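You operate a simulated robot arm through the tools that you are given. There is no shell and no other tool.

Carry out the task below with a simulated two-armed robot. There is one attempt and no reset: what you move stays moved.

Task
Take the blue ink pack and put it on the packing bench patch. Take the green cloth and put it on the check belt middle. Take the iron test piece and leave it on the check card on the top of the run-off table. Open the check left drawer, take the medium metal weight from the inside of the check left drawer and leave it on the packing bench top, then shut the drawer. Take the tape roll from the top of the run-off table and leave it on the lime flavour blank there. Fetch the orange tub and set it on top of the white cherry carton on the packing bench top. Take the tall setting block and put it on the orange flavour table aisle end. Do these in any order. Set down upright: blue ink pack.

Only the result counts: the job must be done as asked and must still hold three seconds after the hand-in. Knocking over, shifting, dropping, spilling or breaking anything else fails it. Flat cloth is picked up by pressing the open fingertips on it (5 to 10 N) and closing them slowly along it; thin cloth reads only 2 to 8 mm in the jaws.

Robot
Two 7-joint arms with fingered hands on one trunk, on a base that drives. Base frame: it is fixed to the floor where the robot stands at the start and does not move with it; the origin is under the middle of the robot, x ahead of it, y to its left, z up; the surface under the hand at the start is at about z = 812. Lengths are in mm, angles in rad, forces in N, time in s.
The left shoulder is at the start at [224, 125, 1072], the right one opposite. Places, roughly: blue ink pack [500, 0, 750]; check belt middle [800, 2100, 800]; check card [750, 0, 750]; check left drawer [1300, -800, 700]; cherry carton [4750, -500, 750]; green cloth (11x7x4 cm) [1100, 0, 800]; iron test piece [1250, -750, 750]; lime flavour blank [750, -1000, 750]; medium metal weight [1250, -750, 750]; orange flavour table aisle end [2800, 9900, 900]; orange tub (17x10x8 cm) [4900, -200, 800]; packing bench patch [4700, -600, 800]; packing bench top [4900, -400, 800]; tall setting block [2750, 5500, 1000]; tape roll (10x10x5 cm) [1300, -900, 800]. Payload 3.7 kg a hand.
The tool frame of a hand sits at the grasp point between the pads (the TCP): z along the fingers, y along the line on which they close. The tips reach 25 mm beyond it. The gripper opens to 88 mm. The gripper's body begins 29 mm behind the TCP. The gripper is a hand of 5 fingers: y runs from the thumb to the fingers, the wrist lies at [-13, -97, -162] in the tool frame.
Orientation is that of the tool frame in the base frame, as a unit quaternion [w, x, y, z]. With the fingers straight down and the wrist toward the robot, the tool's x, y and z point along [0, 1, 0], [1, 0, 0] and [0, 0, -1] of the base frame.

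Tools
- The arms move only by the tool drive_tool. It takes "left_moves", "right_moves" or both (then of equal length, played together; a hand with none holds still); each is a list of rows, each an object (a shift or turn left out is 0) with "xyz": the shift along the base's x, y, z in mm, a list of three; "turn": the turn, a rotation vector about the base's x, y, z in rad, a list of three. In form: [{"xyz": [x, y, z], "turn": [rx, ry, rz]}, ...]. A call has 1 to 20 rows; each row is the pose to reach, as a shift and turn from the pose commanded when the call began. Rows are played at 5 a second. More than 50 mm and 0.15 rad between two rows, and nothing of the call is played. Where a pose cannot be reached the arm comes as near as it can. A force on the tool above 40 N (or 10 N above the force at the start of the call, whichever is more), or a blocked arm, ends the call early, and 0.2 s more pass. In this call time passes only in rows, and 0.2 s behind the last. The reply holds the time, the measured pose of the TCP, the force on the tool along the base axes, the opening and the grip force, in the units named above and with some noise, with the torque about the TCP (base axes, N m) and any sound that the robot's microphone picked up.
- Cameras (640 x 400 px; columns grow to the right, rows downward): "scene" is now at [351.5, -7.6, 1214.2]; the picture's right is [-0.09, -1.00, 0.00], its down [-0.48, 0.04, -0.88] and it looks along [0.87, -0.08, -0.48] (base axes); focal length 214 px, centre (320, 200). "left" rides on the left gripper at [-59, -79, -105] in its tool frame; the picture's right is [-0.73, -0.32, 0.61], its down [0.62, -0.68, 0.38] and it looks along [0.29, 0.66, 0.70] (tool axes); focal length 234 px, centre (320, 200). "right" rides on the right gripper at [59, -79, -105] in its tool frame; the picture's right is [-0.73, 0.32, -0.61], its down [-0.62, -0.68, 0.38] and it looks along [-0.29, 0.66, 0.70] (tool axes); focal length 234 px, centre (320, 200). There is no depth. A picture from a camera that has moved, and an enlarged one, comes with that camera's place and axes in the base frame and with its lens.
- capture(camera): a new picture of that camera. The clock stands still meanwhile.
- lift_body(by): slides the trunk up (or, below 0, down) by that many mm; the arms and the scene camera ride with it, the base frame stays. It gives what a move gives, with no picture.
- steer(legs): drives the robot by 1 to 6 legs, each [ahead, left, turn to the left] in mm, mm and rad, along the robot's own axes; the way and the turn of a leg run together, so that a leg with both is an arc; at most 1500 mm and 3.142 rad a leg. The arms and the cameras ride along, it lands a little off, and it stops where it bumps. It gives what a move gives.
- curl_fingers(index, middle, ring, little, thumb_bend, thumb_turn, hand): sets how far each is bent, from 0 (flat) to 1 (curled in); at 0.3 the hand is open as for a grip, at 0.7 the pads meet at the TCP. One left out holds its place. A second passes; each finger stops where it meets its share of the squeeze, and holds until it gets a number again. It is the only way to open and close the hand. It gives what a move gives, with no picture; readings hold the bend of each and the force on index, middle, ring, little, thumb and palm. thumb_turn goes from beside the hand (0) to across from the fingers (1), as for a grip.
- turn_head(pan, tilt): turns the head with the scene camera to pan (to the left, within 1.396 rad either way) and tilt (down, from -0.506 to 1.204), counted from straight ahead of the robot. It gives what a move gives.
- inspect(camera, box): a new picture of the part [left, top, right, bottom] of that camera's present view, enlarged. The clock stands still meanwhile.
- job_done(): hands the job in; it is judged then, once.

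Places have to be worked out from the pictures, the camera data and where the tool is seen. Open the grippers and draw the arms clear of the work before you hand the job in, unless the task says otherwise.

The tools are called after ">>>" by a JSON object that holds its "op" and its "data". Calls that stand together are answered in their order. drive_tool: Moves the arms, as the interface text tells. Its arguments: {"type":"object","properties":{"left_moves":{"type":"array"},"right_moves":{"type":"array"}},"required":[]} The other tools are called the same way: lift_body (by) slides the trunk up or down; curl_fingers (index, middle, ring, little, thumb_bend, thumb_turn, hand) moves the fingers one by one; steer (legs) drives the base; turn_head (pan, tilt) turns the head that bears the scene camera; capture (camera) takes a picture; inspect (camera, box) takes an enlarged picture of a part of a camera's view; job_done () hands the job in.

At the start:

```text
clock: 0.0
left_tcp_pos: [549.7, 235.5, 1087.6]
left_tcp_rot: [-0.001, 0.707, 0.707, 0.0]
left_contact_force: [0.2, 0.1, 0.2]
left_torque: [-0.01, 0.03, -0.03]
left_width: 87.6
left_grasp_force: 0.1
left_shape: jaw
left_bend: [0.3, 0.3, 0.3, 0.3, 0.3, 0.98]
left_finger forces: [0.0, 0.1, 0.0, 0.0, 0.0, 0.1]
right_tcp_pos: [481.4, -187.6, 1141.8]
right_tcp_rot: [-0.001, 0.707, 0.707, -0.001]
right_contact_force: [0.8, 0.9, -1.0]
right_torque: [0.0, 0.07, 0.02]
right_width: 87.9
right_grasp_force: 0.1
right_shape: jaw
right_bend: [0.3, 0.3, 0.3, 0.3, 0.3, 0.98]
right_finger forces: [0.1, 0.0, 0.0, 0.0, 0.0, 0.0]
trunk travel left (down, up): [-100.0, 316.0]
robot x, y, heading: [0.3, -1.2, -0.006]
head pan, tilt: [-0.087, 0.503]
```

scene: 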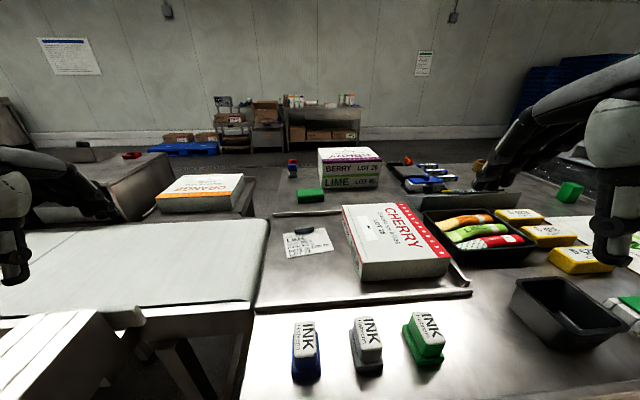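
right: 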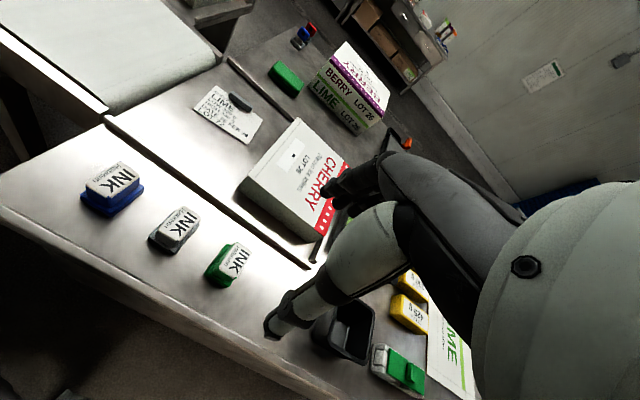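
left: 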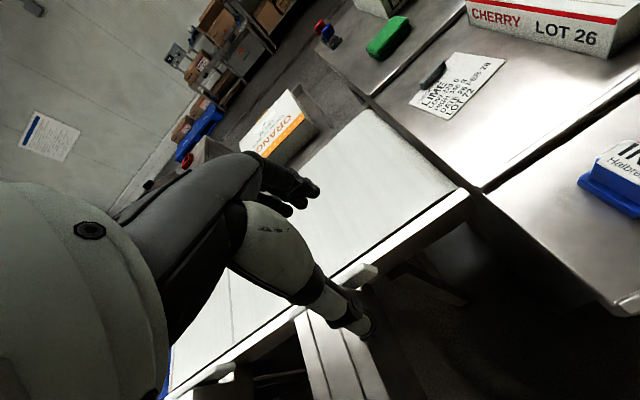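

The pictures show three ink packs near me, the check card, a tray, and a belt to the left. I look around with the head before moving anything.

>>> {"op": "inspect", "data": {"camera": "scene", "box": [240, 130, 640, 380]}}

>>> {"op": "turn_head", "data": {"pan": -0.8, "tilt": 0.5}}

>>> {"op": "capture", "data": {"camera": "scene"}}

>>> {"op": "turn_head", "data": {"pan": 0.9, "tilt": 0.4}}

>>> {"op": "capture", "data": {"camera": "scene"}}

```text
1.60 times, centred on (440, 255) of scene
camera zoom: at [351.5, -7.6, 1214.2], right [-0.09, -1.0, 0.0], down [-0.48, 0.04, -0.88], along [0.87, -0.08, -0.48], focal length 343 px, centre (128, 112)
```

zoom: 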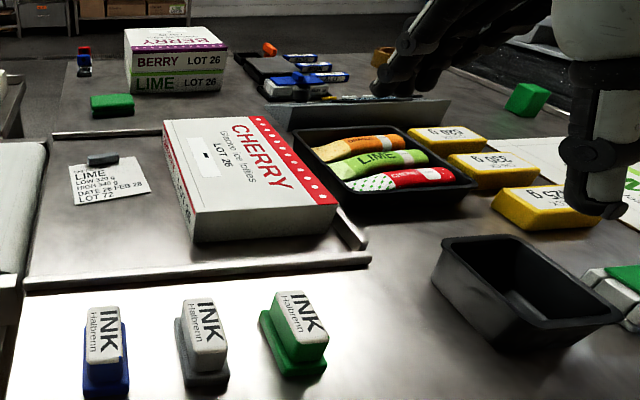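

```text
clock: 1.1
left_tcp_pos: [550.0, 236.1, 1087.5]
left_tcp_rot: [0.0, 0.707, 0.707, 0.0]
left_contact_force: [-0.8, 0.1, -0.2]
left_torque: [0.0, 0.02, 0.01]
left_width: 87.6
left_grasp_force: 0.1
left_shape: jaw
left_bend: [0.3, 0.3, 0.3, 0.3, 0.3, 0.98]
left_finger forces: [0.1, 0.0, 0.0, 0.0, 0.1, 0.0]
right_tcp_pos: [479.7, -188.1, 1142.1]
right_tcp_rot: [0.0, 0.707, 0.707, -0.001]
right_contact_force: [-1.1, -0.1, -0.4]
right_torque: [-0.05, -0.01, -0.02]
right_width: 87.8
right_grasp_force: 0.1
right_shape: jaw
right_bend: [0.3, 0.3, 0.3, 0.3, 0.3, 0.98]
right_finger forces: [0.1, 0.1, 0.0, 0.1, 0.0, 0.0]
trunk travel left (down, up): [-100.0, 316.0]
robot x, y, heading: [-0.7, -0.4, -0.002]
head pan, tilt: [-0.799, 0.499]
```

```text
taken
camera scene: at [324.4, -64.9, 1214.4], right [-0.72, -0.7, 0.0], down [-0.33, 0.34, -0.88], along [0.61, -0.63, -0.48], focal length 214 px, centre (320, 200)
```

scene: 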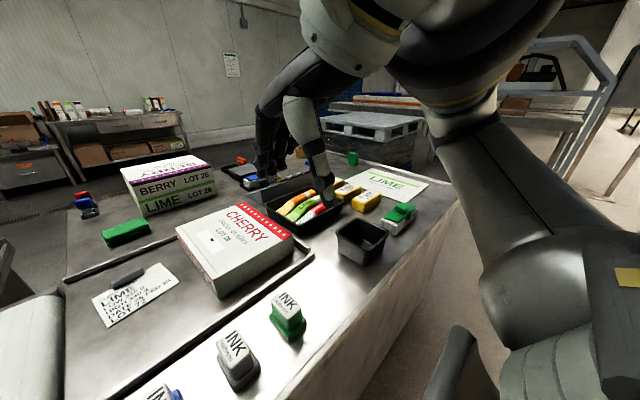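

```text
clock: 2.8
left_tcp_pos: [548.7, 236.0, 1088.2]
left_tcp_rot: [0.0, 0.707, 0.707, 0.0]
left_contact_force: [-1.2, 0.4, 0.1]
left_torque: [0.0, -0.05, -0.01]
left_width: 87.8
left_grasp_force: 0.1
left_shape: jaw
left_bend: [0.3, 0.3, 0.3, 0.3, 0.3, 0.98]
left_finger forces: [0.1, 0.0, 0.1, 0.1, 0.1, 0.0]
right_tcp_pos: [483.5, -187.6, 1145.0]
right_tcp_rot: [-0.006, 0.713, 0.702, 0.004]
right_contact_force: [53.9, 10.1, 32.8]
right_torque: [0.91, 9.21, -4.35]
right_width: 87.6
right_grasp_force: 0.0
right_shape: jaw
right_bend: [0.3, 0.3, 0.3, 0.3, 0.3, 0.98]
right_finger forces: [0.0, 0.0, 0.1, 0.1, 0.1, 0.0]
trunk travel left (down, up): [-100.0, 316.0]
robot x, y, heading: [0.7, -1.2, 0.002]
head pan, tilt: [0.901, 0.4]
```

```text
taken
camera scene: at [351.8, 15.6, 1220.1], right [0.17, -0.99, 0.0], down [-0.42, -0.07, -0.91], along [0.89, 0.15, -0.42], focal length 214 px, centre (320, 200)
```

scene: 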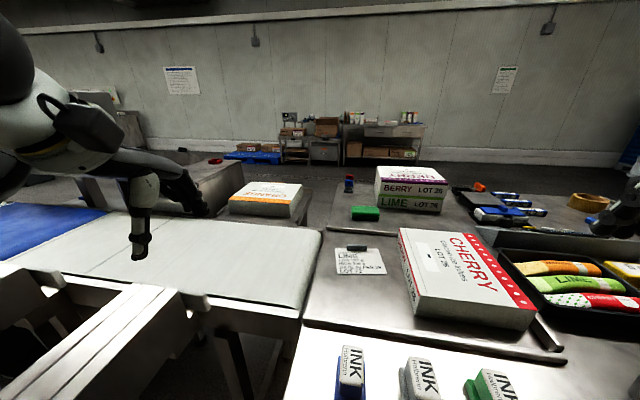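

The reading shows a force on the right hand and the scene camera looking along pan ~0.17, not 0.9; the head may be touching the arm. I take a fresh picture to check.

>>> {"op": "capture", "data": {"camera": "scene"}}

>>> {"op": "capture", "data": {"camera": "right"}}

>>> {"op": "capture", "data": {"camera": "left"}}

```text
taken
camera scene: at [351.8, 15.6, 1220.1], right [0.17, -0.99, 0.0], down [-0.42, -0.07, -0.91], along [0.89, 0.15, -0.42], focal length 214 px, centre (320, 200)
```

scene: 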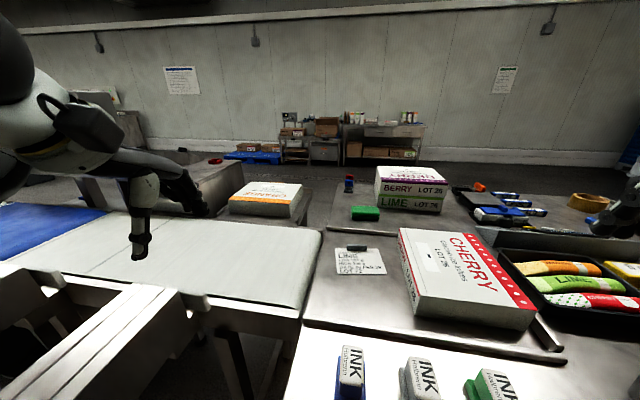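

```text
taken
camera right: at [404.5, -129.8, 1251.0], right [0.31, -0.74, 0.6], down [-0.69, -0.61, -0.39], along [0.65, -0.29, -0.7], focal length 234 px, centre (320, 200)
```

right: 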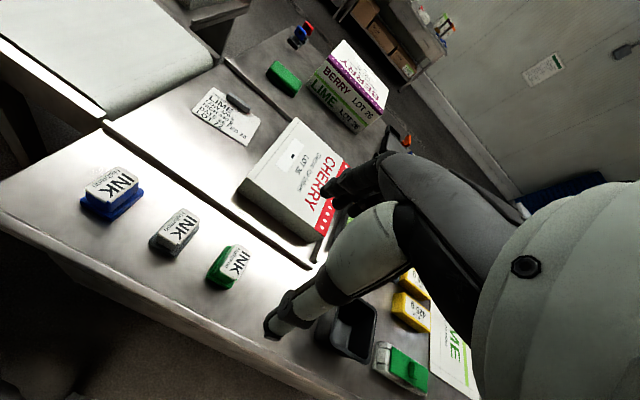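

```text
taken
camera left: at [469.4, 177.2, 1191.8], right [-0.32, -0.73, -0.61], down [-0.68, 0.62, -0.38], along [0.66, 0.29, -0.7], focal length 234 px, centre (320, 200)
```

left: 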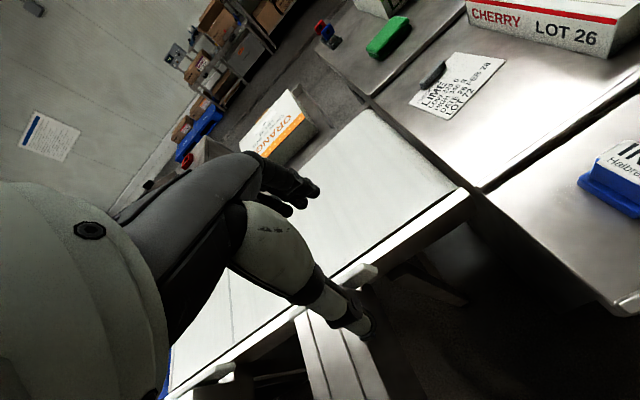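

The head seems blocked by the right wrist. I move the right hand ahead and to the right to free it.

>>> {"op": "drive_tool", "data": {"right_moves": [{"xyz": [30, -30, 0]}, {"xyz": [50, -60, -10]}, {"xyz": [70, -100, -20]}, {"xyz": [80, -140, -30]}]}}

>>> {"op": "turn_head", "data": {"pan": 0.9, "tilt": 0.4}}

>>> {"op": "capture", "data": {"camera": "scene"}}

```text
clock: 3.8
left_tcp_pos: [549.4, 234.0, 1089.2]
left_tcp_rot: [-0.001, 0.707, 0.707, 0.0]
left_contact_force: [-0.4, 0.3, -1.1]
left_torque: [0.02, -0.03, 0.0]
left_width: 87.7
left_grasp_force: 0.0
left_shape: jaw
left_bend: [0.3, 0.3, 0.3, 0.3, 0.3, 0.98]
left_finger forces: [0.0, 0.0, 0.0, 0.2, 0.1, 0.0]
right_tcp_pos: [562.0, -326.8, 1113.5]
right_tcp_rot: [0.001, 0.707, 0.707, -0.001]
right_contact_force: [-0.5, 0.0, 0.4]
right_torque: [-0.03, -0.01, -0.02]
right_width: 88.0
right_grasp_force: 0.0
right_shape: jaw
right_bend: [0.3, 0.3, 0.3, 0.3, 0.3, 0.98]
right_finger forces: [0.0, 0.1, 0.0, 0.0, 0.0, 0.0]
trunk travel left (down, up): [-100.0, 316.0]
robot x, y, heading: [0.9, -1.8, -0.003]
head pan, tilt: [0.901, 0.4]
```

```text
clock: 4.4
left_tcp_pos: [549.1, 236.2, 1088.0]
left_tcp_rot: [0.001, 0.707, 0.707, 0.0]
left_contact_force: [0.9, -0.2, -0.4]
left_torque: [0.0, -0.01, 0.02]
left_width: 87.7
left_grasp_force: 0.1
left_shape: jaw
left_bend: [0.3, 0.3, 0.3, 0.3, 0.3, 0.98]
left_finger forces: [0.0, 0.0, 0.0, 0.1, 0.0, 0.0]
right_tcp_pos: [561.8, -324.8, 1113.0]
right_tcp_rot: [-0.001, 0.707, 0.707, -0.001]
right_contact_force: [0.5, -0.3, 0.7]
right_torque: [0.0, 0.01, 0.02]
right_width: 87.9
right_grasp_force: 0.1
right_shape: jaw
right_bend: [0.3, 0.3, 0.3, 0.3, 0.3, 0.98]
right_finger forces: [0.0, 0.0, 0.0, 0.0, 0.1, 0.0]
trunk travel left (down, up): [-100.0, 316.0]
robot x, y, heading: [0.0, -0.2, -0.001]
head pan, tilt: [0.901, 0.4]
```

```text
taken
camera scene: at [318.5, 72.9, 1223.5], right [0.78, -0.62, 0.0], down [-0.24, -0.3, -0.92], along [0.57, 0.72, -0.39], focal length 214 px, centre (320, 200)
```

scene: 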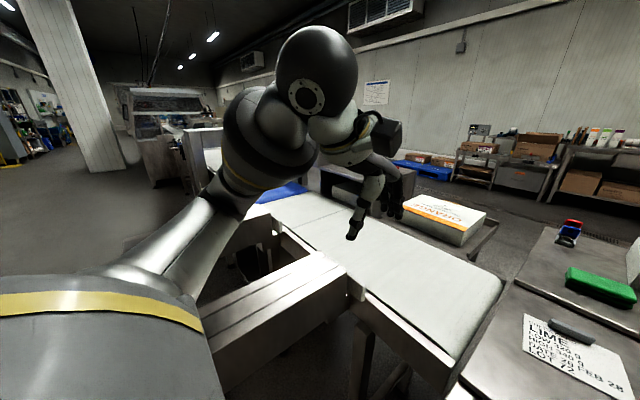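

Head is free now. I look straight ahead and slightly right with enlarged views, from a raised trunk, to see the far side of the table.

>>> {"op": "lift_body", "data": {"by": 250}}

>>> {"op": "turn_head", "data": {"pan": -0.3, "tilt": 0.6}}

>>> {"op": "capture", "data": {"camera": "scene"}}

>>> {"op": "inspect", "data": {"camera": "scene", "box": [160, 40, 400, 190]}}

>>> {"op": "inspect", "data": {"camera": "scene", "box": [360, 60, 600, 210]}}

```text
clock: 7.0
left_tcp_pos: [549.6, 235.1, 1337.5]
left_tcp_rot: [0.0, 0.707, 0.707, 0.0]
left_contact_force: [0.0, 0.1, -0.5]
left_torque: [-0.01, 0.0, 0.01]
left_width: 87.6
left_grasp_force: 0.0
left_shape: jaw
left_bend: [0.3, 0.3, 0.3, 0.3, 0.3, 0.98]
left_finger forces: [0.0, 0.0, 0.0, 0.0, 0.1, 0.0]
right_tcp_pos: [561.8, -328.0, 1361.9]
right_tcp_rot: [0.0, 0.707, 0.707, 0.0]
right_contact_force: [0.6, 0.3, -0.9]
right_torque: [-0.02, 0.03, -0.01]
right_width: 88.0
right_grasp_force: 0.1
right_shape: jaw
right_bend: [0.3, 0.3, 0.3, 0.3, 0.3, 0.98]
right_finger forces: [0.0, 0.0, 0.0, 0.1, 0.0, 0.1]
trunk travel left (down, up): [-350.0, 66.0]
robot x, y, heading: [-0.8, -0.3, -0.001]
head pan, tilt: [0.901, 0.4]
```

```text
clock: 8.4
left_tcp_pos: [549.5, 235.3, 1337.7]
left_tcp_rot: [0.0, 0.708, 0.707, 0.0]
left_contact_force: [0.6, -0.3, -0.2]
left_torque: [-0.03, -0.02, 0.02]
left_width: 87.6
left_grasp_force: 0.1
left_shape: jaw
left_bend: [0.3, 0.3, 0.3, 0.3, 0.3, 0.98]
left_finger forces: [0.0, 0.1, 0.0, 0.0, 0.1, 0.1]
right_tcp_pos: [560.9, -328.8, 1362.3]
right_tcp_rot: [0.0, 0.707, 0.707, -0.001]
right_contact_force: [0.6, 0.0, -0.2]
right_torque: [0.0, -0.03, 0.02]
right_width: 88.0
right_grasp_force: 0.0
right_shape: jaw
right_bend: [0.3, 0.3, 0.3, 0.3, 0.3, 0.98]
right_finger forces: [0.1, 0.0, 0.1, 0.0, 0.0, 0.0]
trunk travel left (down, up): [-350.0, 66.0]
robot x, y, heading: [0.1, -2.7, -0.0]
head pan, tilt: [-0.3, 0.6]
```

```text
taken
camera scene: at [129.1, -25.8, 1476.1], right [-0.3, -0.96, 0.0], down [-0.54, 0.17, -0.83], along [0.79, -0.24, -0.56], focal length 214 px, centre (320, 200)
```

scene: 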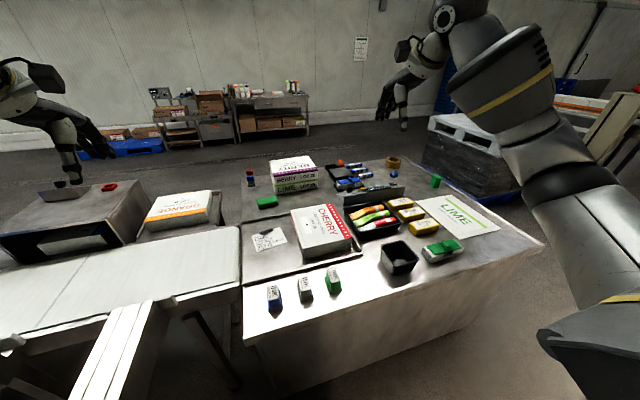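

```text
2.67 times, centred on (280, 115) of scene
camera zoom: at [129.1, -25.8, 1476.1], right [-0.3, -0.96, 0.0], down [-0.54, 0.17, -0.83], along [0.79, -0.24, -0.56], focal length 572 px, centre (427, 427)
```

zoom: 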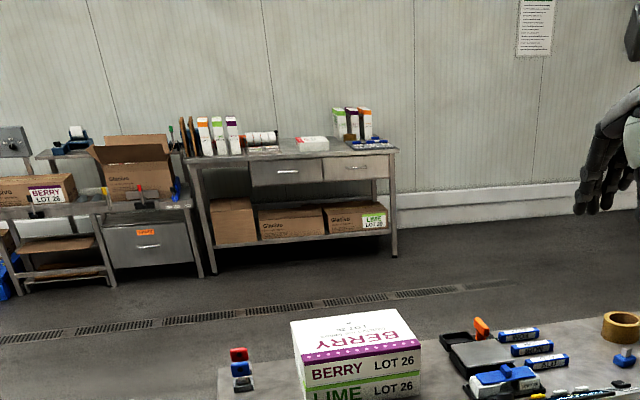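

```text
2.67 times, centred on (480, 135) of scene
camera zoom: at [129.1, -25.8, 1476.1], right [-0.3, -0.96, 0.0], down [-0.54, 0.17, -0.83], along [0.79, -0.24, -0.56], focal length 572 px, centre (-107, 373)
```

zoom: 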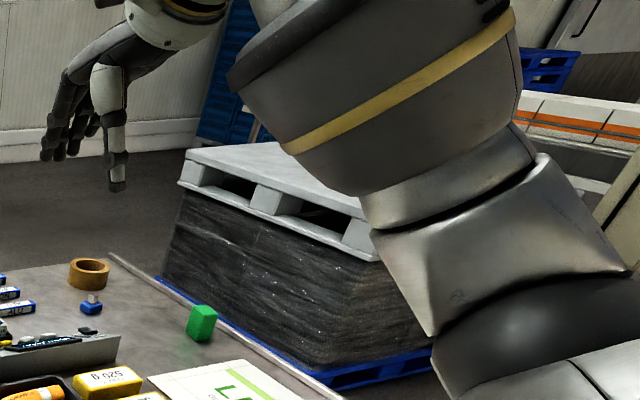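

The trunk is raised and I have a wide view: run-off table ahead, packing bench at the far wall. I look left, right and steep down to map obstacles and items.

>>> {"op": "turn_head", "data": {"pan": 0.7, "tilt": 0.6}}

>>> {"op": "capture", "data": {"camera": "scene"}}

>>> {"op": "turn_head", "data": {"pan": 1.39, "tilt": 0.4}}

>>> {"op": "capture", "data": {"camera": "scene"}}

>>> {"op": "turn_head", "data": {"pan": -1.39, "tilt": 0.4}}

>>> {"op": "capture", "data": {"camera": "scene"}}

>>> {"op": "turn_head", "data": {"pan": -0.15, "tilt": 0.9}}

>>> {"op": "capture", "data": {"camera": "scene"}}

```text
clock: 9.7
left_tcp_pos: [549.2, 235.8, 1338.5]
left_tcp_rot: [0.0, 0.706, 0.708, -0.001]
left_contact_force: [-0.4, -0.5, 0.5]
left_torque: [-0.03, -0.01, 0.0]
left_width: 87.8
left_grasp_force: 0.1
left_shape: jaw
left_bend: [0.3, 0.3, 0.3, 0.3, 0.3, 0.98]
left_finger forces: [0.0, 0.1, 0.0, 0.0, 0.1, 0.1]
right_tcp_pos: [561.4, -328.0, 1363.4]
right_tcp_rot: [-0.001, 0.707, 0.707, -0.001]
right_contact_force: [-0.1, -0.5, -0.2]
right_torque: [0.03, 0.01, 0.0]
right_width: 87.5
right_grasp_force: 0.2
right_shape: jaw
right_bend: [0.3, 0.3, 0.3, 0.3, 0.3, 0.98]
right_finger forces: [0.0, 0.0, 0.1, 0.1, 0.2, 0.1]
trunk travel left (down, up): [-350.0, 66.0]
robot x, y, heading: [-1.3, -0.6, -0.001]
head pan, tilt: [0.7, 0.6]
```

```text
taken
camera scene: at [112.3, 57.2, 1476.1], right [0.64, -0.77, 0.0], down [-0.43, -0.36, -0.83], along [0.63, 0.53, -0.56], focal length 214 px, centre (320, 200)
```

scene: 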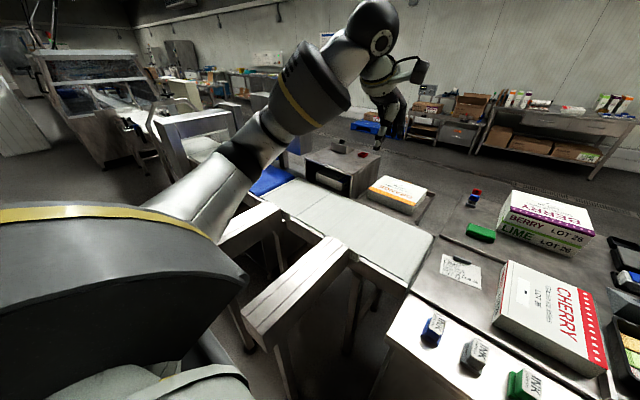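

```text
clock: 10.7
left_tcp_pos: [549.6, 234.8, 1338.2]
left_tcp_rot: [0.0, 0.707, 0.707, 0.0]
left_contact_force: [0.5, -0.5, 0.6]
left_torque: [0.0, 0.01, 0.01]
left_width: 87.6
left_grasp_force: 0.1
left_shape: jaw
left_bend: [0.3, 0.3, 0.3, 0.3, 0.3, 0.98]
left_finger forces: [0.0, 0.0, 0.0, 0.1, 0.1, 0.1]
right_tcp_pos: [561.6, -328.8, 1362.1]
right_tcp_rot: [-0.001, 0.707, 0.707, -0.001]
right_contact_force: [-0.3, 0.2, -1.0]
right_torque: [0.02, 0.0, -0.01]
right_width: 87.7
right_grasp_force: 0.2
right_shape: jaw
right_bend: [0.3, 0.3, 0.3, 0.3, 0.3, 0.98]
right_finger forces: [0.0, 0.0, 0.0, 0.0, 0.0, 0.1]
trunk travel left (down, up): [-350.0, 66.0]
robot x, y, heading: [0.2, -2.5, -0.003]
head pan, tilt: [1.389, 0.4]
```

```text
taken
camera scene: at [61.5, 91.4, 1494.3], right [0.98, -0.18, 0.0], down [-0.07, -0.38, -0.92], along [0.17, 0.91, -0.39], focal length 214 px, centre (320, 200)
```

scene: 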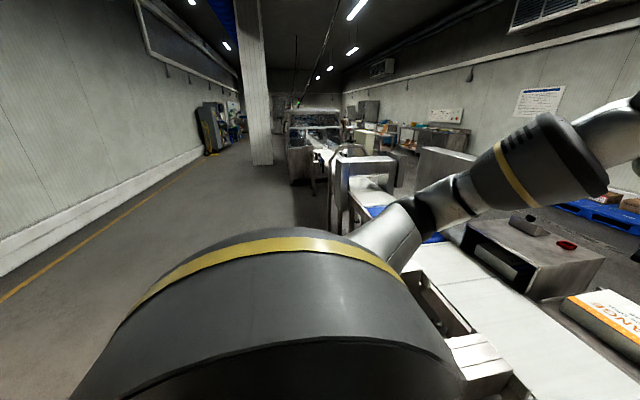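

```text
clock: 13.2
left_tcp_pos: [549.3, 237.0, 1338.6]
left_tcp_rot: [-0.001, 0.707, 0.707, 0.0]
left_contact_force: [0.2, 0.5, 0.2]
left_torque: [-0.04, -0.02, 0.01]
left_width: 87.7
left_grasp_force: 0.0
left_shape: jaw
left_bend: [0.3, 0.3, 0.3, 0.3, 0.3, 0.98]
left_finger forces: [0.0, 0.0, 0.0, 0.0, 0.1, 0.0]
right_tcp_pos: [560.7, -328.0, 1363.5]
right_tcp_rot: [0.0, 0.707, 0.707, -0.001]
right_contact_force: [-0.1, 0.8, 0.1]
right_torque: [0.02, -0.02, 0.0]
right_width: 87.7
right_grasp_force: 0.0
right_shape: jaw
right_bend: [0.3, 0.3, 0.3, 0.3, 0.3, 0.98]
right_finger forces: [0.0, 0.0, 0.1, 0.1, 0.0, 0.0]
trunk travel left (down, up): [-350.0, 66.0]
robot x, y, heading: [-2.9, 1.0, -0.0]
head pan, tilt: [-1.389, 0.4]
```

```text
taken
camera scene: at [61.4, -90.8, 1494.3], right [-0.98, -0.18, 0.0], down [-0.07, 0.38, -0.92], along [0.17, -0.91, -0.39], focal length 214 px, centre (320, 200)
```

scene: 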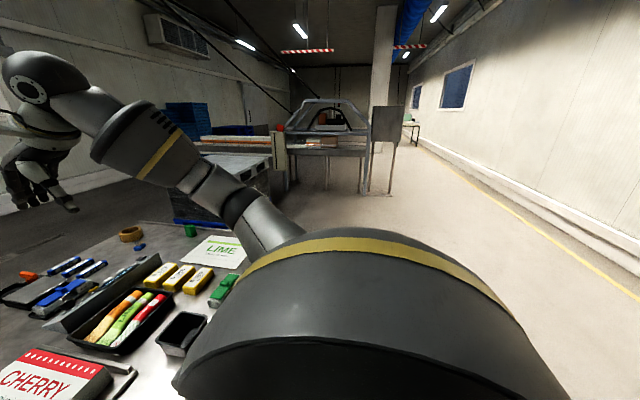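

```text
clock: 14.6
left_tcp_pos: [548.1, 234.7, 1338.0]
left_tcp_rot: [0.0, 0.707, 0.708, 0.0]
left_contact_force: [-1.1, -0.2, -0.1]
left_torque: [-0.03, -0.01, 0.01]
left_width: 87.5
left_grasp_force: 0.1
left_shape: jaw
left_bend: [0.3, 0.3, 0.3, 0.3, 0.3, 0.98]
left_finger forces: [0.0, 0.1, 0.0, 0.1, 0.1, 0.1]
right_tcp_pos: [560.5, -328.3, 1363.8]
right_tcp_rot: [-0.001, 0.707, 0.707, -0.001]
right_contact_force: [-0.6, -0.4, 0.4]
right_torque: [-0.04, -0.03, -0.01]
right_width: 87.6
right_grasp_force: 0.1
right_shape: jaw
right_bend: [0.3, 0.3, 0.3, 0.3, 0.3, 0.98]
right_finger forces: [0.0, 0.0, 0.0, 0.0, 0.0, 0.0]
trunk travel left (down, up): [-350.0, 66.0]
robot x, y, heading: [0.2, -1.0, -0.001]
head pan, tilt: [-0.15, 0.901]
```

```text
taken
camera scene: at [119.4, -12.2, 1451.7], right [-0.16, -0.99, 0.0], down [-0.77, 0.13, -0.62], along [0.62, -0.1, -0.78], focal length 214 px, centre (320, 200)
```

scene: 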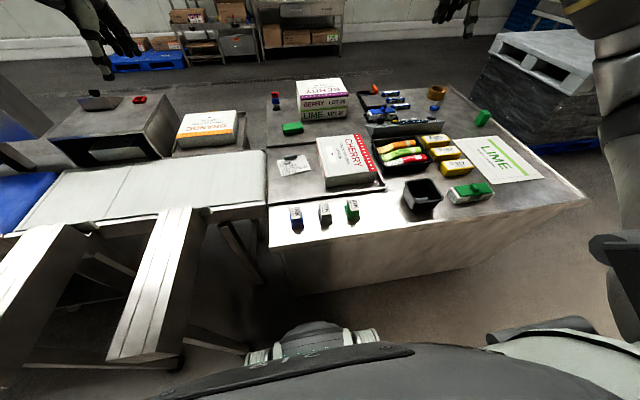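

Using the two views, the table top fits z≈812 and the blue pack's label is at about [539, 0, 878]. I zoom on the far right group to identify the iron test piece.

>>> {"op": "inspect", "data": {"camera": "scene", "box": [350, 70, 500, 164]}}

>>> {"op": "inspect", "data": {"camera": "scene", "box": [260, 80, 380, 155]}}

>>> {"op": "inspect", "data": {"camera": "scene", "box": [260, 145, 390, 235]}}

>>> {"op": "inspect", "data": {"camera": "scene", "box": [360, 120, 560, 225]}}

```text
4.26 times, centred on (425, 117) of scene
camera zoom: at [119.4, -12.2, 1451.7], right [-0.16, -0.99, 0.0], down [-0.77, 0.13, -0.62], along [0.62, -0.1, -0.78], focal length 913 px, centre (-127, 553)
```

zoom: 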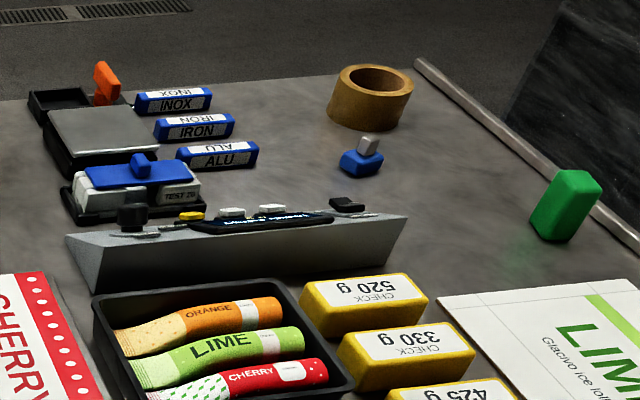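

```text
5.33 times, centred on (320, 118) of scene
camera zoom: at [119.4, -12.2, 1451.7], right [-0.16, -0.99, 0.0], down [-0.77, 0.13, -0.62], along [0.62, -0.1, -0.78], focal length 1144 px, centre (320, 640)
```

zoom: 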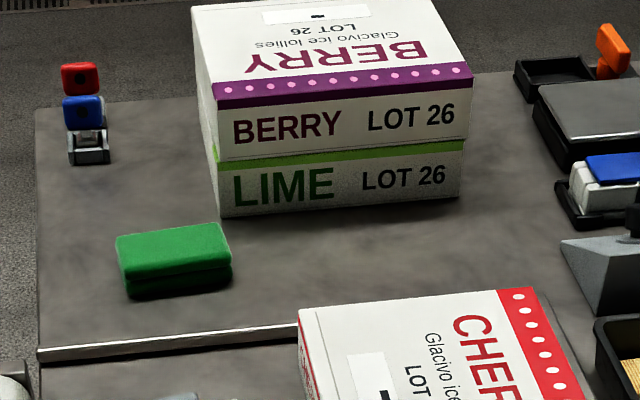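

```text
4.44 times, centred on (325, 190) of scene
camera zoom: at [119.4, -12.2, 1451.7], right [-0.16, -0.99, 0.0], down [-0.77, 0.13, -0.62], along [0.62, -0.1, -0.78], focal length 953 px, centre (298, 244)
```

zoom: 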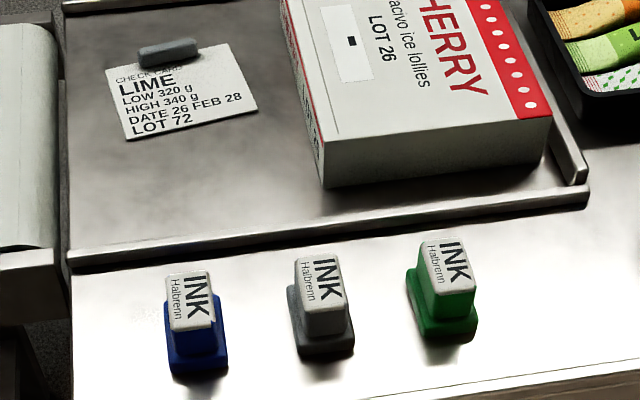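

```text
3.20 times, centred on (460, 172) of scene
camera zoom: at [119.4, -12.2, 1451.7], right [-0.16, -0.99, 0.0], down [-0.77, 0.13, -0.62], along [0.62, -0.1, -0.78], focal length 686 px, centre (-128, 288)
```

zoom: 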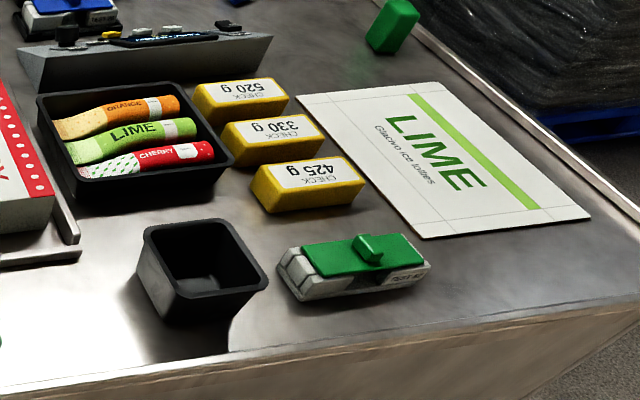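

The IRON piece is at about [1290, -660], the tape roll at [1330, -945], the lime blank at [740, -980]. Floor at the right of the table is free, so I drive to the right end of the table and face it.

>>> {"op": "steer", "data": {"legs": [[0, -1500, 0], [0, -80, 0], [1050, 0, 0], [0, 0, 1.571]]}}

>>> {"op": "turn_head", "data": {"pan": 0.0, "tilt": 0.8}}

>>> {"op": "capture", "data": {"camera": "scene"}}

```text
clock: 37.5
left_tcp_pos: [838.9, -991.8, 1338.3]
left_tcp_rot: [0.0, 0.001, 1.0, 0.0]
left_contact_force: [-0.2, -0.5, 0.6]
left_torque: [-0.04, 0.0, -0.04]
left_width: 87.8
left_grasp_force: 0.2
left_shape: jaw
left_bend: [0.3, 0.3, 0.3, 0.3, 0.3, 0.98]
left_finger forces: [0.0, 0.0, 0.0, 0.0, 0.0, 0.0]
right_tcp_pos: [1403.5, -980.9, 1363.8]
right_tcp_rot: [0.0, 0.001, 1.0, -0.001]
right_contact_force: [0.0, -0.7, 0.2]
right_torque: [0.01, -0.04, -0.03]
right_width: 88.0
right_grasp_force: 0.1
right_shape: jaw
right_bend: [0.3, 0.3, 0.3, 0.3, 0.3, 0.98]
right_finger forces: [0.1, 0.0, 0.1, 0.0, 0.1, 0.0]
trunk travel left (down, up): [-350.0, 66.0]
robot x, y, heading: [1074.3, -1543.1, 1.572]
head pan, tilt: [-0.15, 0.901]
```

```text
clock: 38.2
left_tcp_pos: [840.1, -991.1, 1338.3]
left_tcp_rot: [0.0, 0.001, 1.0, 0.001]
left_contact_force: [0.1, 0.3, 0.4]
left_torque: [0.02, 0.01, -0.02]
left_width: 87.8
left_grasp_force: 0.2
left_shape: jaw
left_bend: [0.3, 0.3, 0.3, 0.3, 0.3, 0.98]
left_finger forces: [0.1, 0.0, 0.0, 0.0, 0.0, 0.0]
right_tcp_pos: [1403.3, -980.6, 1364.3]
right_tcp_rot: [0.0, 0.001, 1.0, -0.001]
right_contact_force: [-0.6, 0.2, -0.7]
right_torque: [0.0, 0.0, -0.01]
right_width: 87.7
right_grasp_force: 0.2
right_shape: jaw
right_bend: [0.3, 0.3, 0.3, 0.3, 0.3, 0.98]
right_finger forces: [0.0, 0.0, 0.0, 0.1, 0.0, 0.0]
trunk travel left (down, up): [-350.0, 66.0]
robot x, y, heading: [1077.5, -1540.7, 1.57]
head pan, tilt: [0.0, 0.799]
```

```text
taken
camera scene: at [1076.7, -1417.2, 1459.2], right [1.0, 0.0, 0.0], down [0.0, -0.72, -0.7], along [0.0, 0.7, -0.72], focal length 214 px, centre (320, 200)
```

scene: 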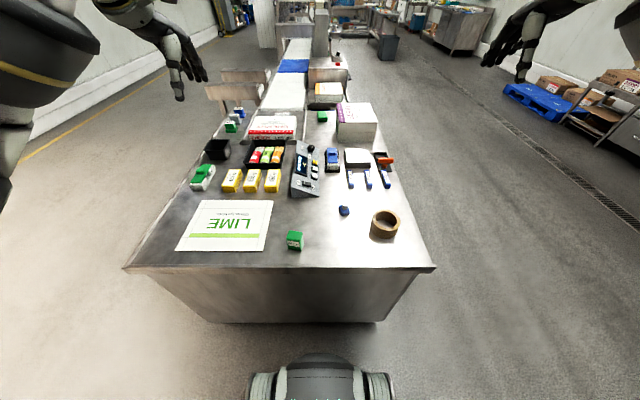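

From here the tape roll is at about [1308, -944] and the lime blank spans x 560–885, y −1031…−788. I lower the trunk and bring the right hand above the far wall of the tape ring.

>>> {"op": "lift_body", "data": {"by": -250}}

>>> {"op": "drive_tool", "data": {"right_moves": [{"xyz": [-35, 30, 0]}, {"xyz": [-70, 55, -20]}, {"xyz": [-95, 80, -50]}, {"xyz": [-95, 80, -95]}, {"xyz": [-95, 80, -140]}]}}

>>> {"op": "capture", "data": {"camera": "right"}}

>>> {"op": "turn_head", "data": {"pan": -0.3, "tilt": 0.7}}

>>> {"op": "capture", "data": {"camera": "scene"}}

```text
clock: 40.8
left_tcp_pos: [840.2, -992.3, 1089.5]
left_tcp_rot: [0.0, 0.001, 1.0, 0.0]
left_contact_force: [1.3, -0.3, -0.2]
left_torque: [0.0, -0.01, -0.02]
left_width: 87.7
left_grasp_force: 0.1
left_shape: jaw
left_bend: [0.3, 0.3, 0.3, 0.3, 0.3, 0.98]
left_finger forces: [0.1, 0.0, 0.0, 0.1, 0.0, 0.1]
right_tcp_pos: [1402.5, -981.5, 1112.6]
right_tcp_rot: [0.0, 0.001, 1.0, 0.001]
right_contact_force: [0.7, -0.5, -0.4]
right_torque: [0.0, 0.01, -0.01]
right_width: 88.0
right_grasp_force: 0.1
right_shape: jaw
right_bend: [0.3, 0.3, 0.3, 0.3, 0.3, 0.98]
right_finger forces: [0.1, 0.0, 0.1, 0.0, 0.0, 0.0]
trunk travel left (down, up): [-100.0, 316.0]
robot x, y, heading: [1071.8, -1541.8, 1.57]
head pan, tilt: [0.0, 0.799]
```

```text
clock: 42.0
left_tcp_pos: [840.5, -991.3, 1087.6]
left_tcp_rot: [0.0, 0.002, 1.0, 0.0]
left_contact_force: [-0.5, -0.2, -0.4]
left_torque: [0.03, -0.03, -0.02]
left_width: 87.5
left_grasp_force: 0.1
left_shape: jaw
left_bend: [0.3, 0.3, 0.3, 0.3, 0.3, 0.98]
left_finger forces: [0.0, 0.1, 0.1, 0.1, 0.0, 0.0]
right_tcp_pos: [1307.1, -900.4, 968.5]
right_tcp_rot: [0.0, 0.001, 1.0, 0.0]
right_contact_force: [-0.4, 0.8, -0.5]
right_torque: [0.04, 0.03, -0.01]
right_width: 87.6
right_grasp_force: 0.0
right_shape: jaw
right_bend: [0.3, 0.3, 0.3, 0.3, 0.3, 0.98]
right_finger forces: [0.0, 0.0, 0.0, 0.0, 0.0, 0.1]
trunk travel left (down, up): [-100.0, 316.0]
robot x, y, heading: [1070.8, -1538.3, 1.57]
head pan, tilt: [0.0, 0.799]
```

```text
taken
camera right: at [1247.3, -978.4, 1074.5], right [0.73, 0.32, 0.61], down [0.62, -0.68, -0.38], along [0.29, 0.66, -0.7], focal length 234 px, centre (320, 200)
```

right: 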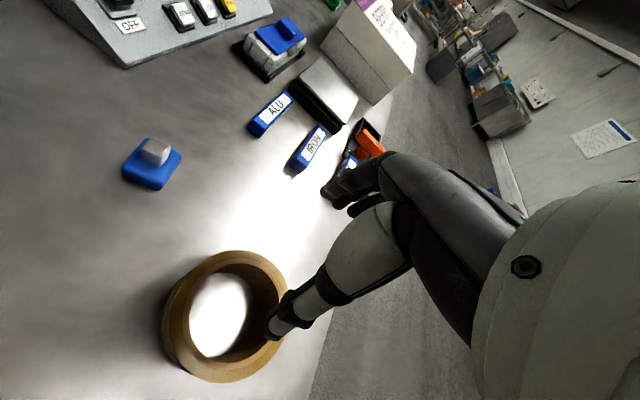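

```text
clock: 42.8
left_tcp_pos: [840.5, -991.9, 1088.3]
left_tcp_rot: [0.0, 0.001, 1.0, -0.001]
left_contact_force: [-0.8, -0.2, 0.5]
left_torque: [-0.04, 0.0, -0.01]
left_width: 87.5
left_grasp_force: 0.0
left_shape: jaw
left_bend: [0.3, 0.3, 0.3, 0.3, 0.3, 0.98]
left_finger forces: [0.0, 0.0, 0.1, 0.1, 0.1, 0.0]
right_tcp_pos: [1306.9, -900.3, 968.6]
right_tcp_rot: [0.0, 0.001, 1.0, -0.001]
right_contact_force: [0.2, -0.2, -0.5]
right_torque: [0.03, 0.05, 0.06]
right_width: 87.8
right_grasp_force: 0.0
right_shape: jaw
right_bend: [0.3, 0.3, 0.3, 0.3, 0.3, 0.98]
right_finger forces: [0.0, 0.0, 0.0, 0.0, 0.0, 0.0]
trunk travel left (down, up): [-100.0, 316.0]
robot x, y, heading: [1073.1, -1540.2, 1.568]
head pan, tilt: [-0.3, 0.7]
```

```text
taken
camera scene: at [1101.9, -1200.4, 1196.7], right [0.95, -0.3, 0.0], down [-0.19, -0.62, -0.76], along [0.23, 0.73, -0.64], focal length 214 px, centre (320, 200)
```

scene: 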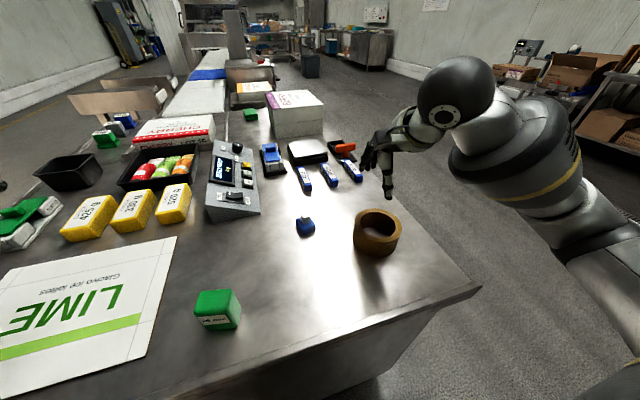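

The ring centre comes out at about [1309, -937] from both views. I lower the right hand with the thumb inside the hole and the fingers beyond the far wall, stopping at TCP z≈850.

>>> {"op": "drive_tool", "data": {"right_moves": [{"xyz": [2, 7, -30]}, {"xyz": [2, 7, -60]}, {"xyz": [2, 7, -90]}, {"xyz": [2, 7, -110]}, {"xyz": [2, 7, -118]}]}}

>>> {"op": "capture", "data": {"camera": "right"}}

>>> {"op": "inspect", "data": {"camera": "scene", "box": [260, 120, 500, 270]}}

```text
clock: 44.0
left_tcp_pos: [840.0, -991.7, 1088.3]
left_tcp_rot: [0.0, 0.0, 1.0, 0.0]
left_contact_force: [-0.4, -0.3, -0.7]
left_torque: [0.0, 0.02, -0.01]
left_width: 87.7
left_grasp_force: 0.1
left_shape: jaw
left_bend: [0.3, 0.3, 0.3, 0.3, 0.3, 0.98]
left_finger forces: [0.0, 0.1, 0.2, 0.0, 0.1, 0.1]
right_tcp_pos: [1310.1, -893.9, 852.8]
right_tcp_rot: [0.001, 0.001, 1.0, -0.001]
right_contact_force: [0.2, -0.4, 0.1]
right_torque: [0.01, -0.01, 0.02]
right_width: 87.7
right_grasp_force: 0.0
right_shape: jaw
right_bend: [0.3, 0.3, 0.3, 0.3, 0.3, 0.98]
right_finger forces: [0.0, 0.1, 0.1, 0.0, 0.0, 0.1]
trunk travel left (down, up): [-100.0, 316.0]
robot x, y, heading: [1073.4, -1540.6, 1.569]
head pan, tilt: [-0.3, 0.7]
```

```text
taken
camera right: at [1250.7, -971.8, 958.7], right [0.73, 0.32, 0.61], down [0.62, -0.68, -0.38], along [0.29, 0.66, -0.7], focal length 234 px, centre (320, 200)
```

right: 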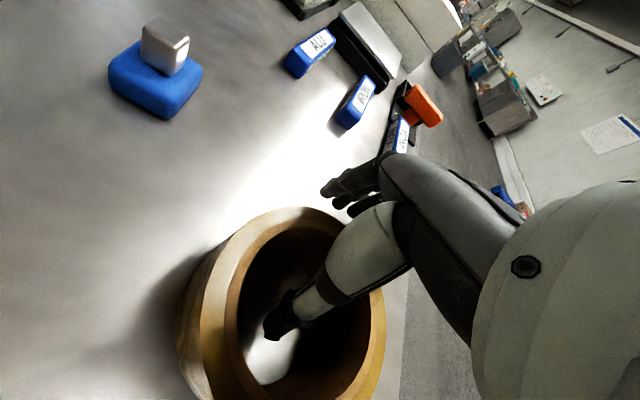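

```text
2.67 times, centred on (380, 195) of scene
camera zoom: at [1102.0, -1200.4, 1196.7], right [0.95, -0.3, 0.0], down [-0.19, -0.61, -0.76], along [0.23, 0.73, -0.64], focal length 572 px, centre (160, 213)
```

zoom: 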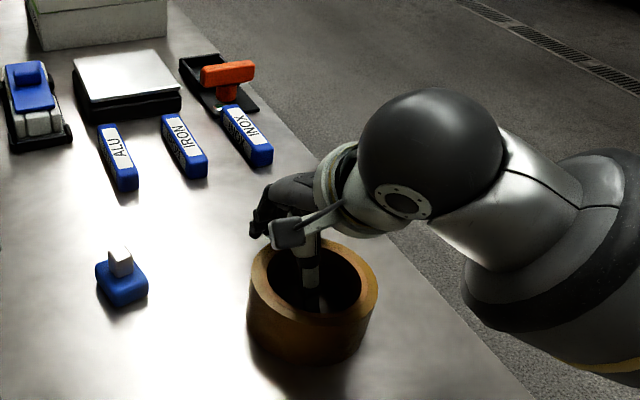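

The thumb is inside the hole and the fingers are beyond the far wall. I close the hand.

>>> {"op": "curl_fingers", "data": {"hand": "right", "index": 0.72, "middle": 0.72, "ring": 0.72, "little": 0.72, "thumb_bend": 0.72, "thumb_turn": 0.98}}

>>> {"op": "capture", "data": {"camera": "right"}}

```text
clock: 45.0
left_tcp_pos: [839.3, -992.1, 1088.3]
left_tcp_rot: [0.001, 0.001, 1.0, 0.0]
left_contact_force: [-0.5, 0.1, 0.0]
left_torque: [-0.03, -0.06, -0.01]
left_width: 87.8
left_grasp_force: 0.0
left_shape: jaw
left_bend: [0.3, 0.3, 0.3, 0.3, 0.3, 0.98]
left_finger forces: [0.0, 0.0, 0.1, 0.0, 0.0, 0.1]
right_tcp_pos: [1310.7, -893.1, 853.3]
right_tcp_rot: [0.0, 0.001, 1.0, -0.001]
right_contact_force: [0.8, 0.1, -0.4]
right_torque: [-0.06, 0.06, 0.04]
right_width: 5.8
right_grasp_force: 6.5
right_shape: fingers
right_bend: [0.71, 0.68, 0.72, 0.72, 0.66, 1.0]
right_finger forces: [3.0, 2.5, 0.9, 0.0, 6.5, 0.1]
trunk travel left (down, up): [-100.0, 316.0]
robot x, y, heading: [1078.0, -1543.8, 1.57]
head pan, tilt: [-0.3, 0.7]
```

```text
taken
camera right: at [1250.7, -971.8, 958.9], right [0.73, 0.32, 0.61], down [0.62, -0.68, -0.38], along [0.29, 0.66, -0.7], focal length 234 px, centre (320, 200)
```

right: 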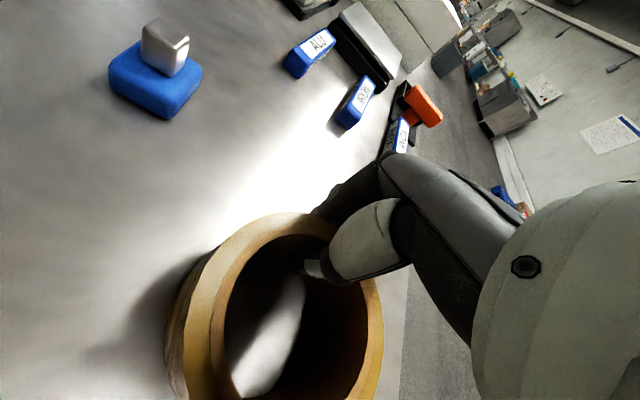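

The wall is gripped at 6.5 N; I tighten a bit more and then lift slightly to test.

>>> {"op": "curl_fingers", "data": {"hand": "right", "index": 0.85, "middle": 0.85, "ring": 0.85, "little": 0.75, "thumb_bend": 0.85}}

>>> {"op": "drive_tool", "data": {"right_moves": [{"xyz": [0, 0, 10]}, {"xyz": [0, 0, 25]}, {"xyz": [0, 0, 50]}, {"xyz": [0, 0, 80]}]}}

>>> {"op": "capture", "data": {"camera": "right"}}

>>> {"op": "capture", "data": {"camera": "scene"}}

```text
clock: 46.0
left_tcp_pos: [838.8, -990.9, 1088.1]
left_tcp_rot: [0.0, 0.002, 1.0, 0.0]
left_contact_force: [-0.5, 1.0, 0.2]
left_torque: [0.02, 0.0, -0.03]
left_width: 87.6
left_grasp_force: 0.0
left_shape: jaw
left_bend: [0.3, 0.3, 0.3, 0.3, 0.3, 0.98]
left_finger forces: [0.1, 0.0, 0.0, 0.1, 0.1, 0.0]
right_tcp_pos: [1310.2, -892.6, 854.8]
right_tcp_rot: [0.0, 0.001, 1.0, 0.0]
right_contact_force: [0.3, 0.8, 1.6]
right_torque: [-0.28, 0.08, 0.02]
right_width: 7.9
right_grasp_force: 20.7
right_shape: fingers
right_bend: [0.8, 0.83, 0.85, 0.75, 0.64, 0.96]
right_finger forces: [10.3, 10.0, 1.1, 0.1, 19.9, 0.0]
trunk travel left (down, up): [-100.0, 316.0]
robot x, y, heading: [1074.2, -1537.4, 1.567]
head pan, tilt: [-0.3, 0.7]
```

```text
clock: 47.0
left_tcp_pos: [839.5, -991.9, 1087.4]
left_tcp_rot: [0.0, 0.002, 1.0, 0.0]
left_contact_force: [0.3, -0.9, 0.1]
left_torque: [-0.02, 0.01, -0.03]
left_width: 87.8
left_grasp_force: 0.0
left_shape: jaw
left_bend: [0.3, 0.3, 0.3, 0.3, 0.3, 0.98]
left_finger forces: [0.0, 0.0, 0.0, 0.0, 0.0, 0.0]
right_tcp_pos: [1310.5, -893.6, 933.5]
right_tcp_rot: [0.0, 0.001, 1.0, -0.001]
right_contact_force: [0.0, 0.4, -1.5]
right_torque: [0.12, 0.01, -0.01]
right_width: 7.8
right_grasp_force: 22.7
right_shape: fingers
right_bend: [0.8, 0.84, 0.85, 0.75, 0.64, 0.96]
right_finger forces: [11.8, 11.0, 0.1, 0.0, 22.7, 0.0]
trunk travel left (down, up): [-100.0, 316.0]
robot x, y, heading: [1072.0, -1537.7, 1.574]
head pan, tilt: [-0.3, 0.7]
```

```text
taken
camera right: at [1250.9, -971.5, 1039.2], right [0.73, 0.32, 0.61], down [0.62, -0.68, -0.38], along [0.29, 0.66, -0.7], focal length 234 px, centre (320, 200)
```

right: 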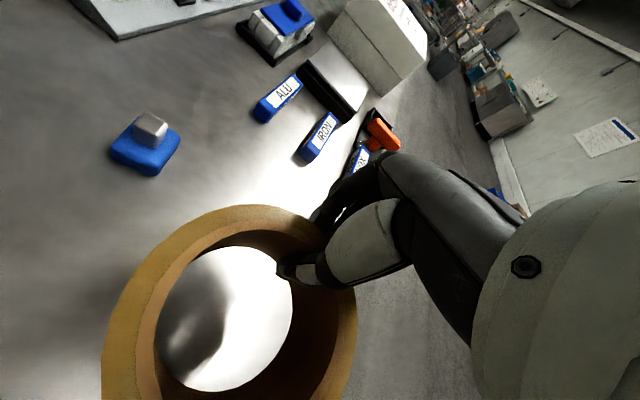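

```text
taken
camera scene: at [1101.9, -1200.5, 1196.7], right [0.95, -0.3, 0.0], down [-0.19, -0.61, -0.77], along [0.23, 0.73, -0.64], focal length 214 px, centre (320, 200)
```

scene: 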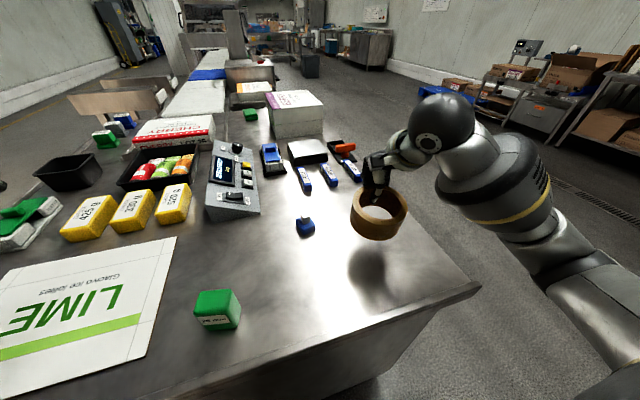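

The tape is held. I raise it further and strafe the base left by 540 mm so the right hand comes over the lime blank.

>>> {"op": "drive_tool", "data": {"right_moves": [{"xyz": [0, 0, 40]}, {"xyz": [0, 0, 80]}, {"xyz": [0, 0, 100]}]}}

>>> {"op": "steer", "data": {"legs": [[0, 540, 0]]}}

>>> {"op": "capture", "data": {"camera": "scene"}}

>>> {"op": "capture", "data": {"camera": "right"}}

```text
clock: 47.8
left_tcp_pos: [839.5, -992.1, 1088.0]
left_tcp_rot: [-0.001, 0.0, 1.0, 0.0]
left_contact_force: [-0.2, 0.1, -0.3]
left_torque: [-0.03, 0.02, -0.02]
left_width: 87.6
left_grasp_force: 0.0
left_shape: jaw
left_bend: [0.3, 0.3, 0.3, 0.3, 0.3, 0.98]
left_finger forces: [0.0, 0.0, 0.0, 0.1, 0.0, 0.1]
right_tcp_pos: [1309.3, -891.7, 1033.7]
right_tcp_rot: [0.0, 0.0, 1.0, 0.0]
right_contact_force: [-0.3, -0.6, -2.0]
right_torque: [0.12, -0.04, 0.02]
right_width: 7.9
right_grasp_force: 22.6
right_shape: fingers
right_bend: [0.8, 0.84, 0.85, 0.75, 0.64, 0.96]
right_finger forces: [11.6, 10.9, 0.0, 0.0, 22.6, 0.0]
trunk travel left (down, up): [-100.0, 316.0]
robot x, y, heading: [1072.4, -1543.2, 1.573]
head pan, tilt: [-0.3, 0.7]
```

```text
clock: 53.1
left_tcp_pos: [296.6, -992.7, 1088.0]
left_tcp_rot: [0.0, -0.001, 1.0, 0.001]
left_contact_force: [0.5, -0.1, -0.7]
left_torque: [-0.01, 0.06, 0.01]
left_width: 87.8
left_grasp_force: 0.0
left_shape: jaw
left_bend: [0.3, 0.3, 0.3, 0.3, 0.3, 0.98]
left_finger forces: [0.0, 0.0, 0.0, 0.0, 0.0, 0.0]
right_tcp_pos: [766.8, -891.8, 1033.3]
right_tcp_rot: [0.0, -0.001, 1.0, -0.001]
right_contact_force: [0.4, 0.4, -2.9]
right_torque: [0.12, -0.03, 0.02]
right_width: 8.1
right_grasp_force: 22.9
right_shape: fingers
right_bend: [0.8, 0.84, 0.85, 0.75, 0.64, 0.96]
right_finger forces: [11.5, 10.9, 0.1, 0.1, 22.5, 0.1]
trunk travel left (down, up): [-100.0, 316.0]
robot x, y, heading: [531.2, -1541.4, 1.572]
head pan, tilt: [-0.3, 0.7]
```

```text
taken
camera scene: at [559.8, -1200.3, 1196.6], right [0.96, -0.29, 0.0], down [-0.19, -0.62, -0.76], along [0.22, 0.73, -0.64], focal length 214 px, centre (320, 200)
```

scene: 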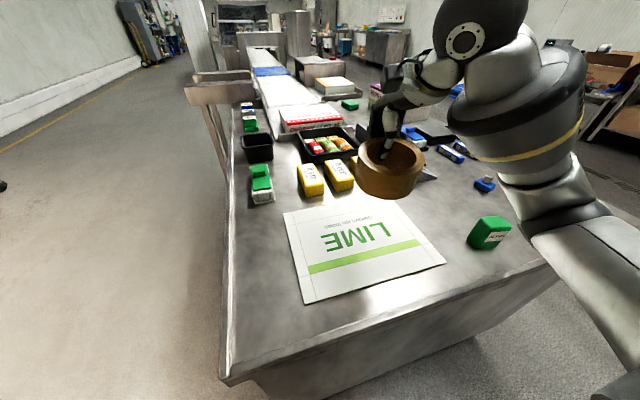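

```text
taken
camera right: at [707.3, -970.9, 1138.7], right [0.73, 0.32, 0.61], down [0.62, -0.68, -0.38], along [0.29, 0.66, -0.7], focal length 234 px, centre (320, 200)
```

right: 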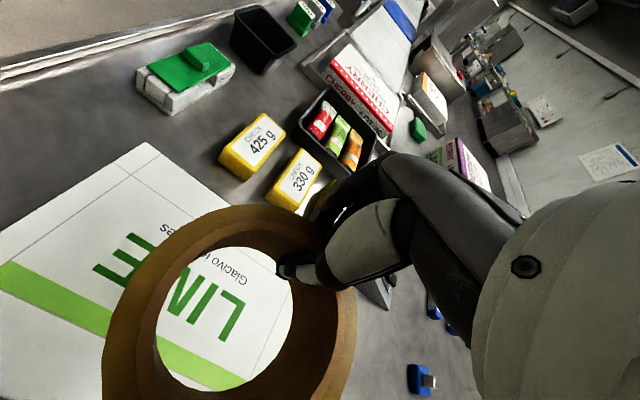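

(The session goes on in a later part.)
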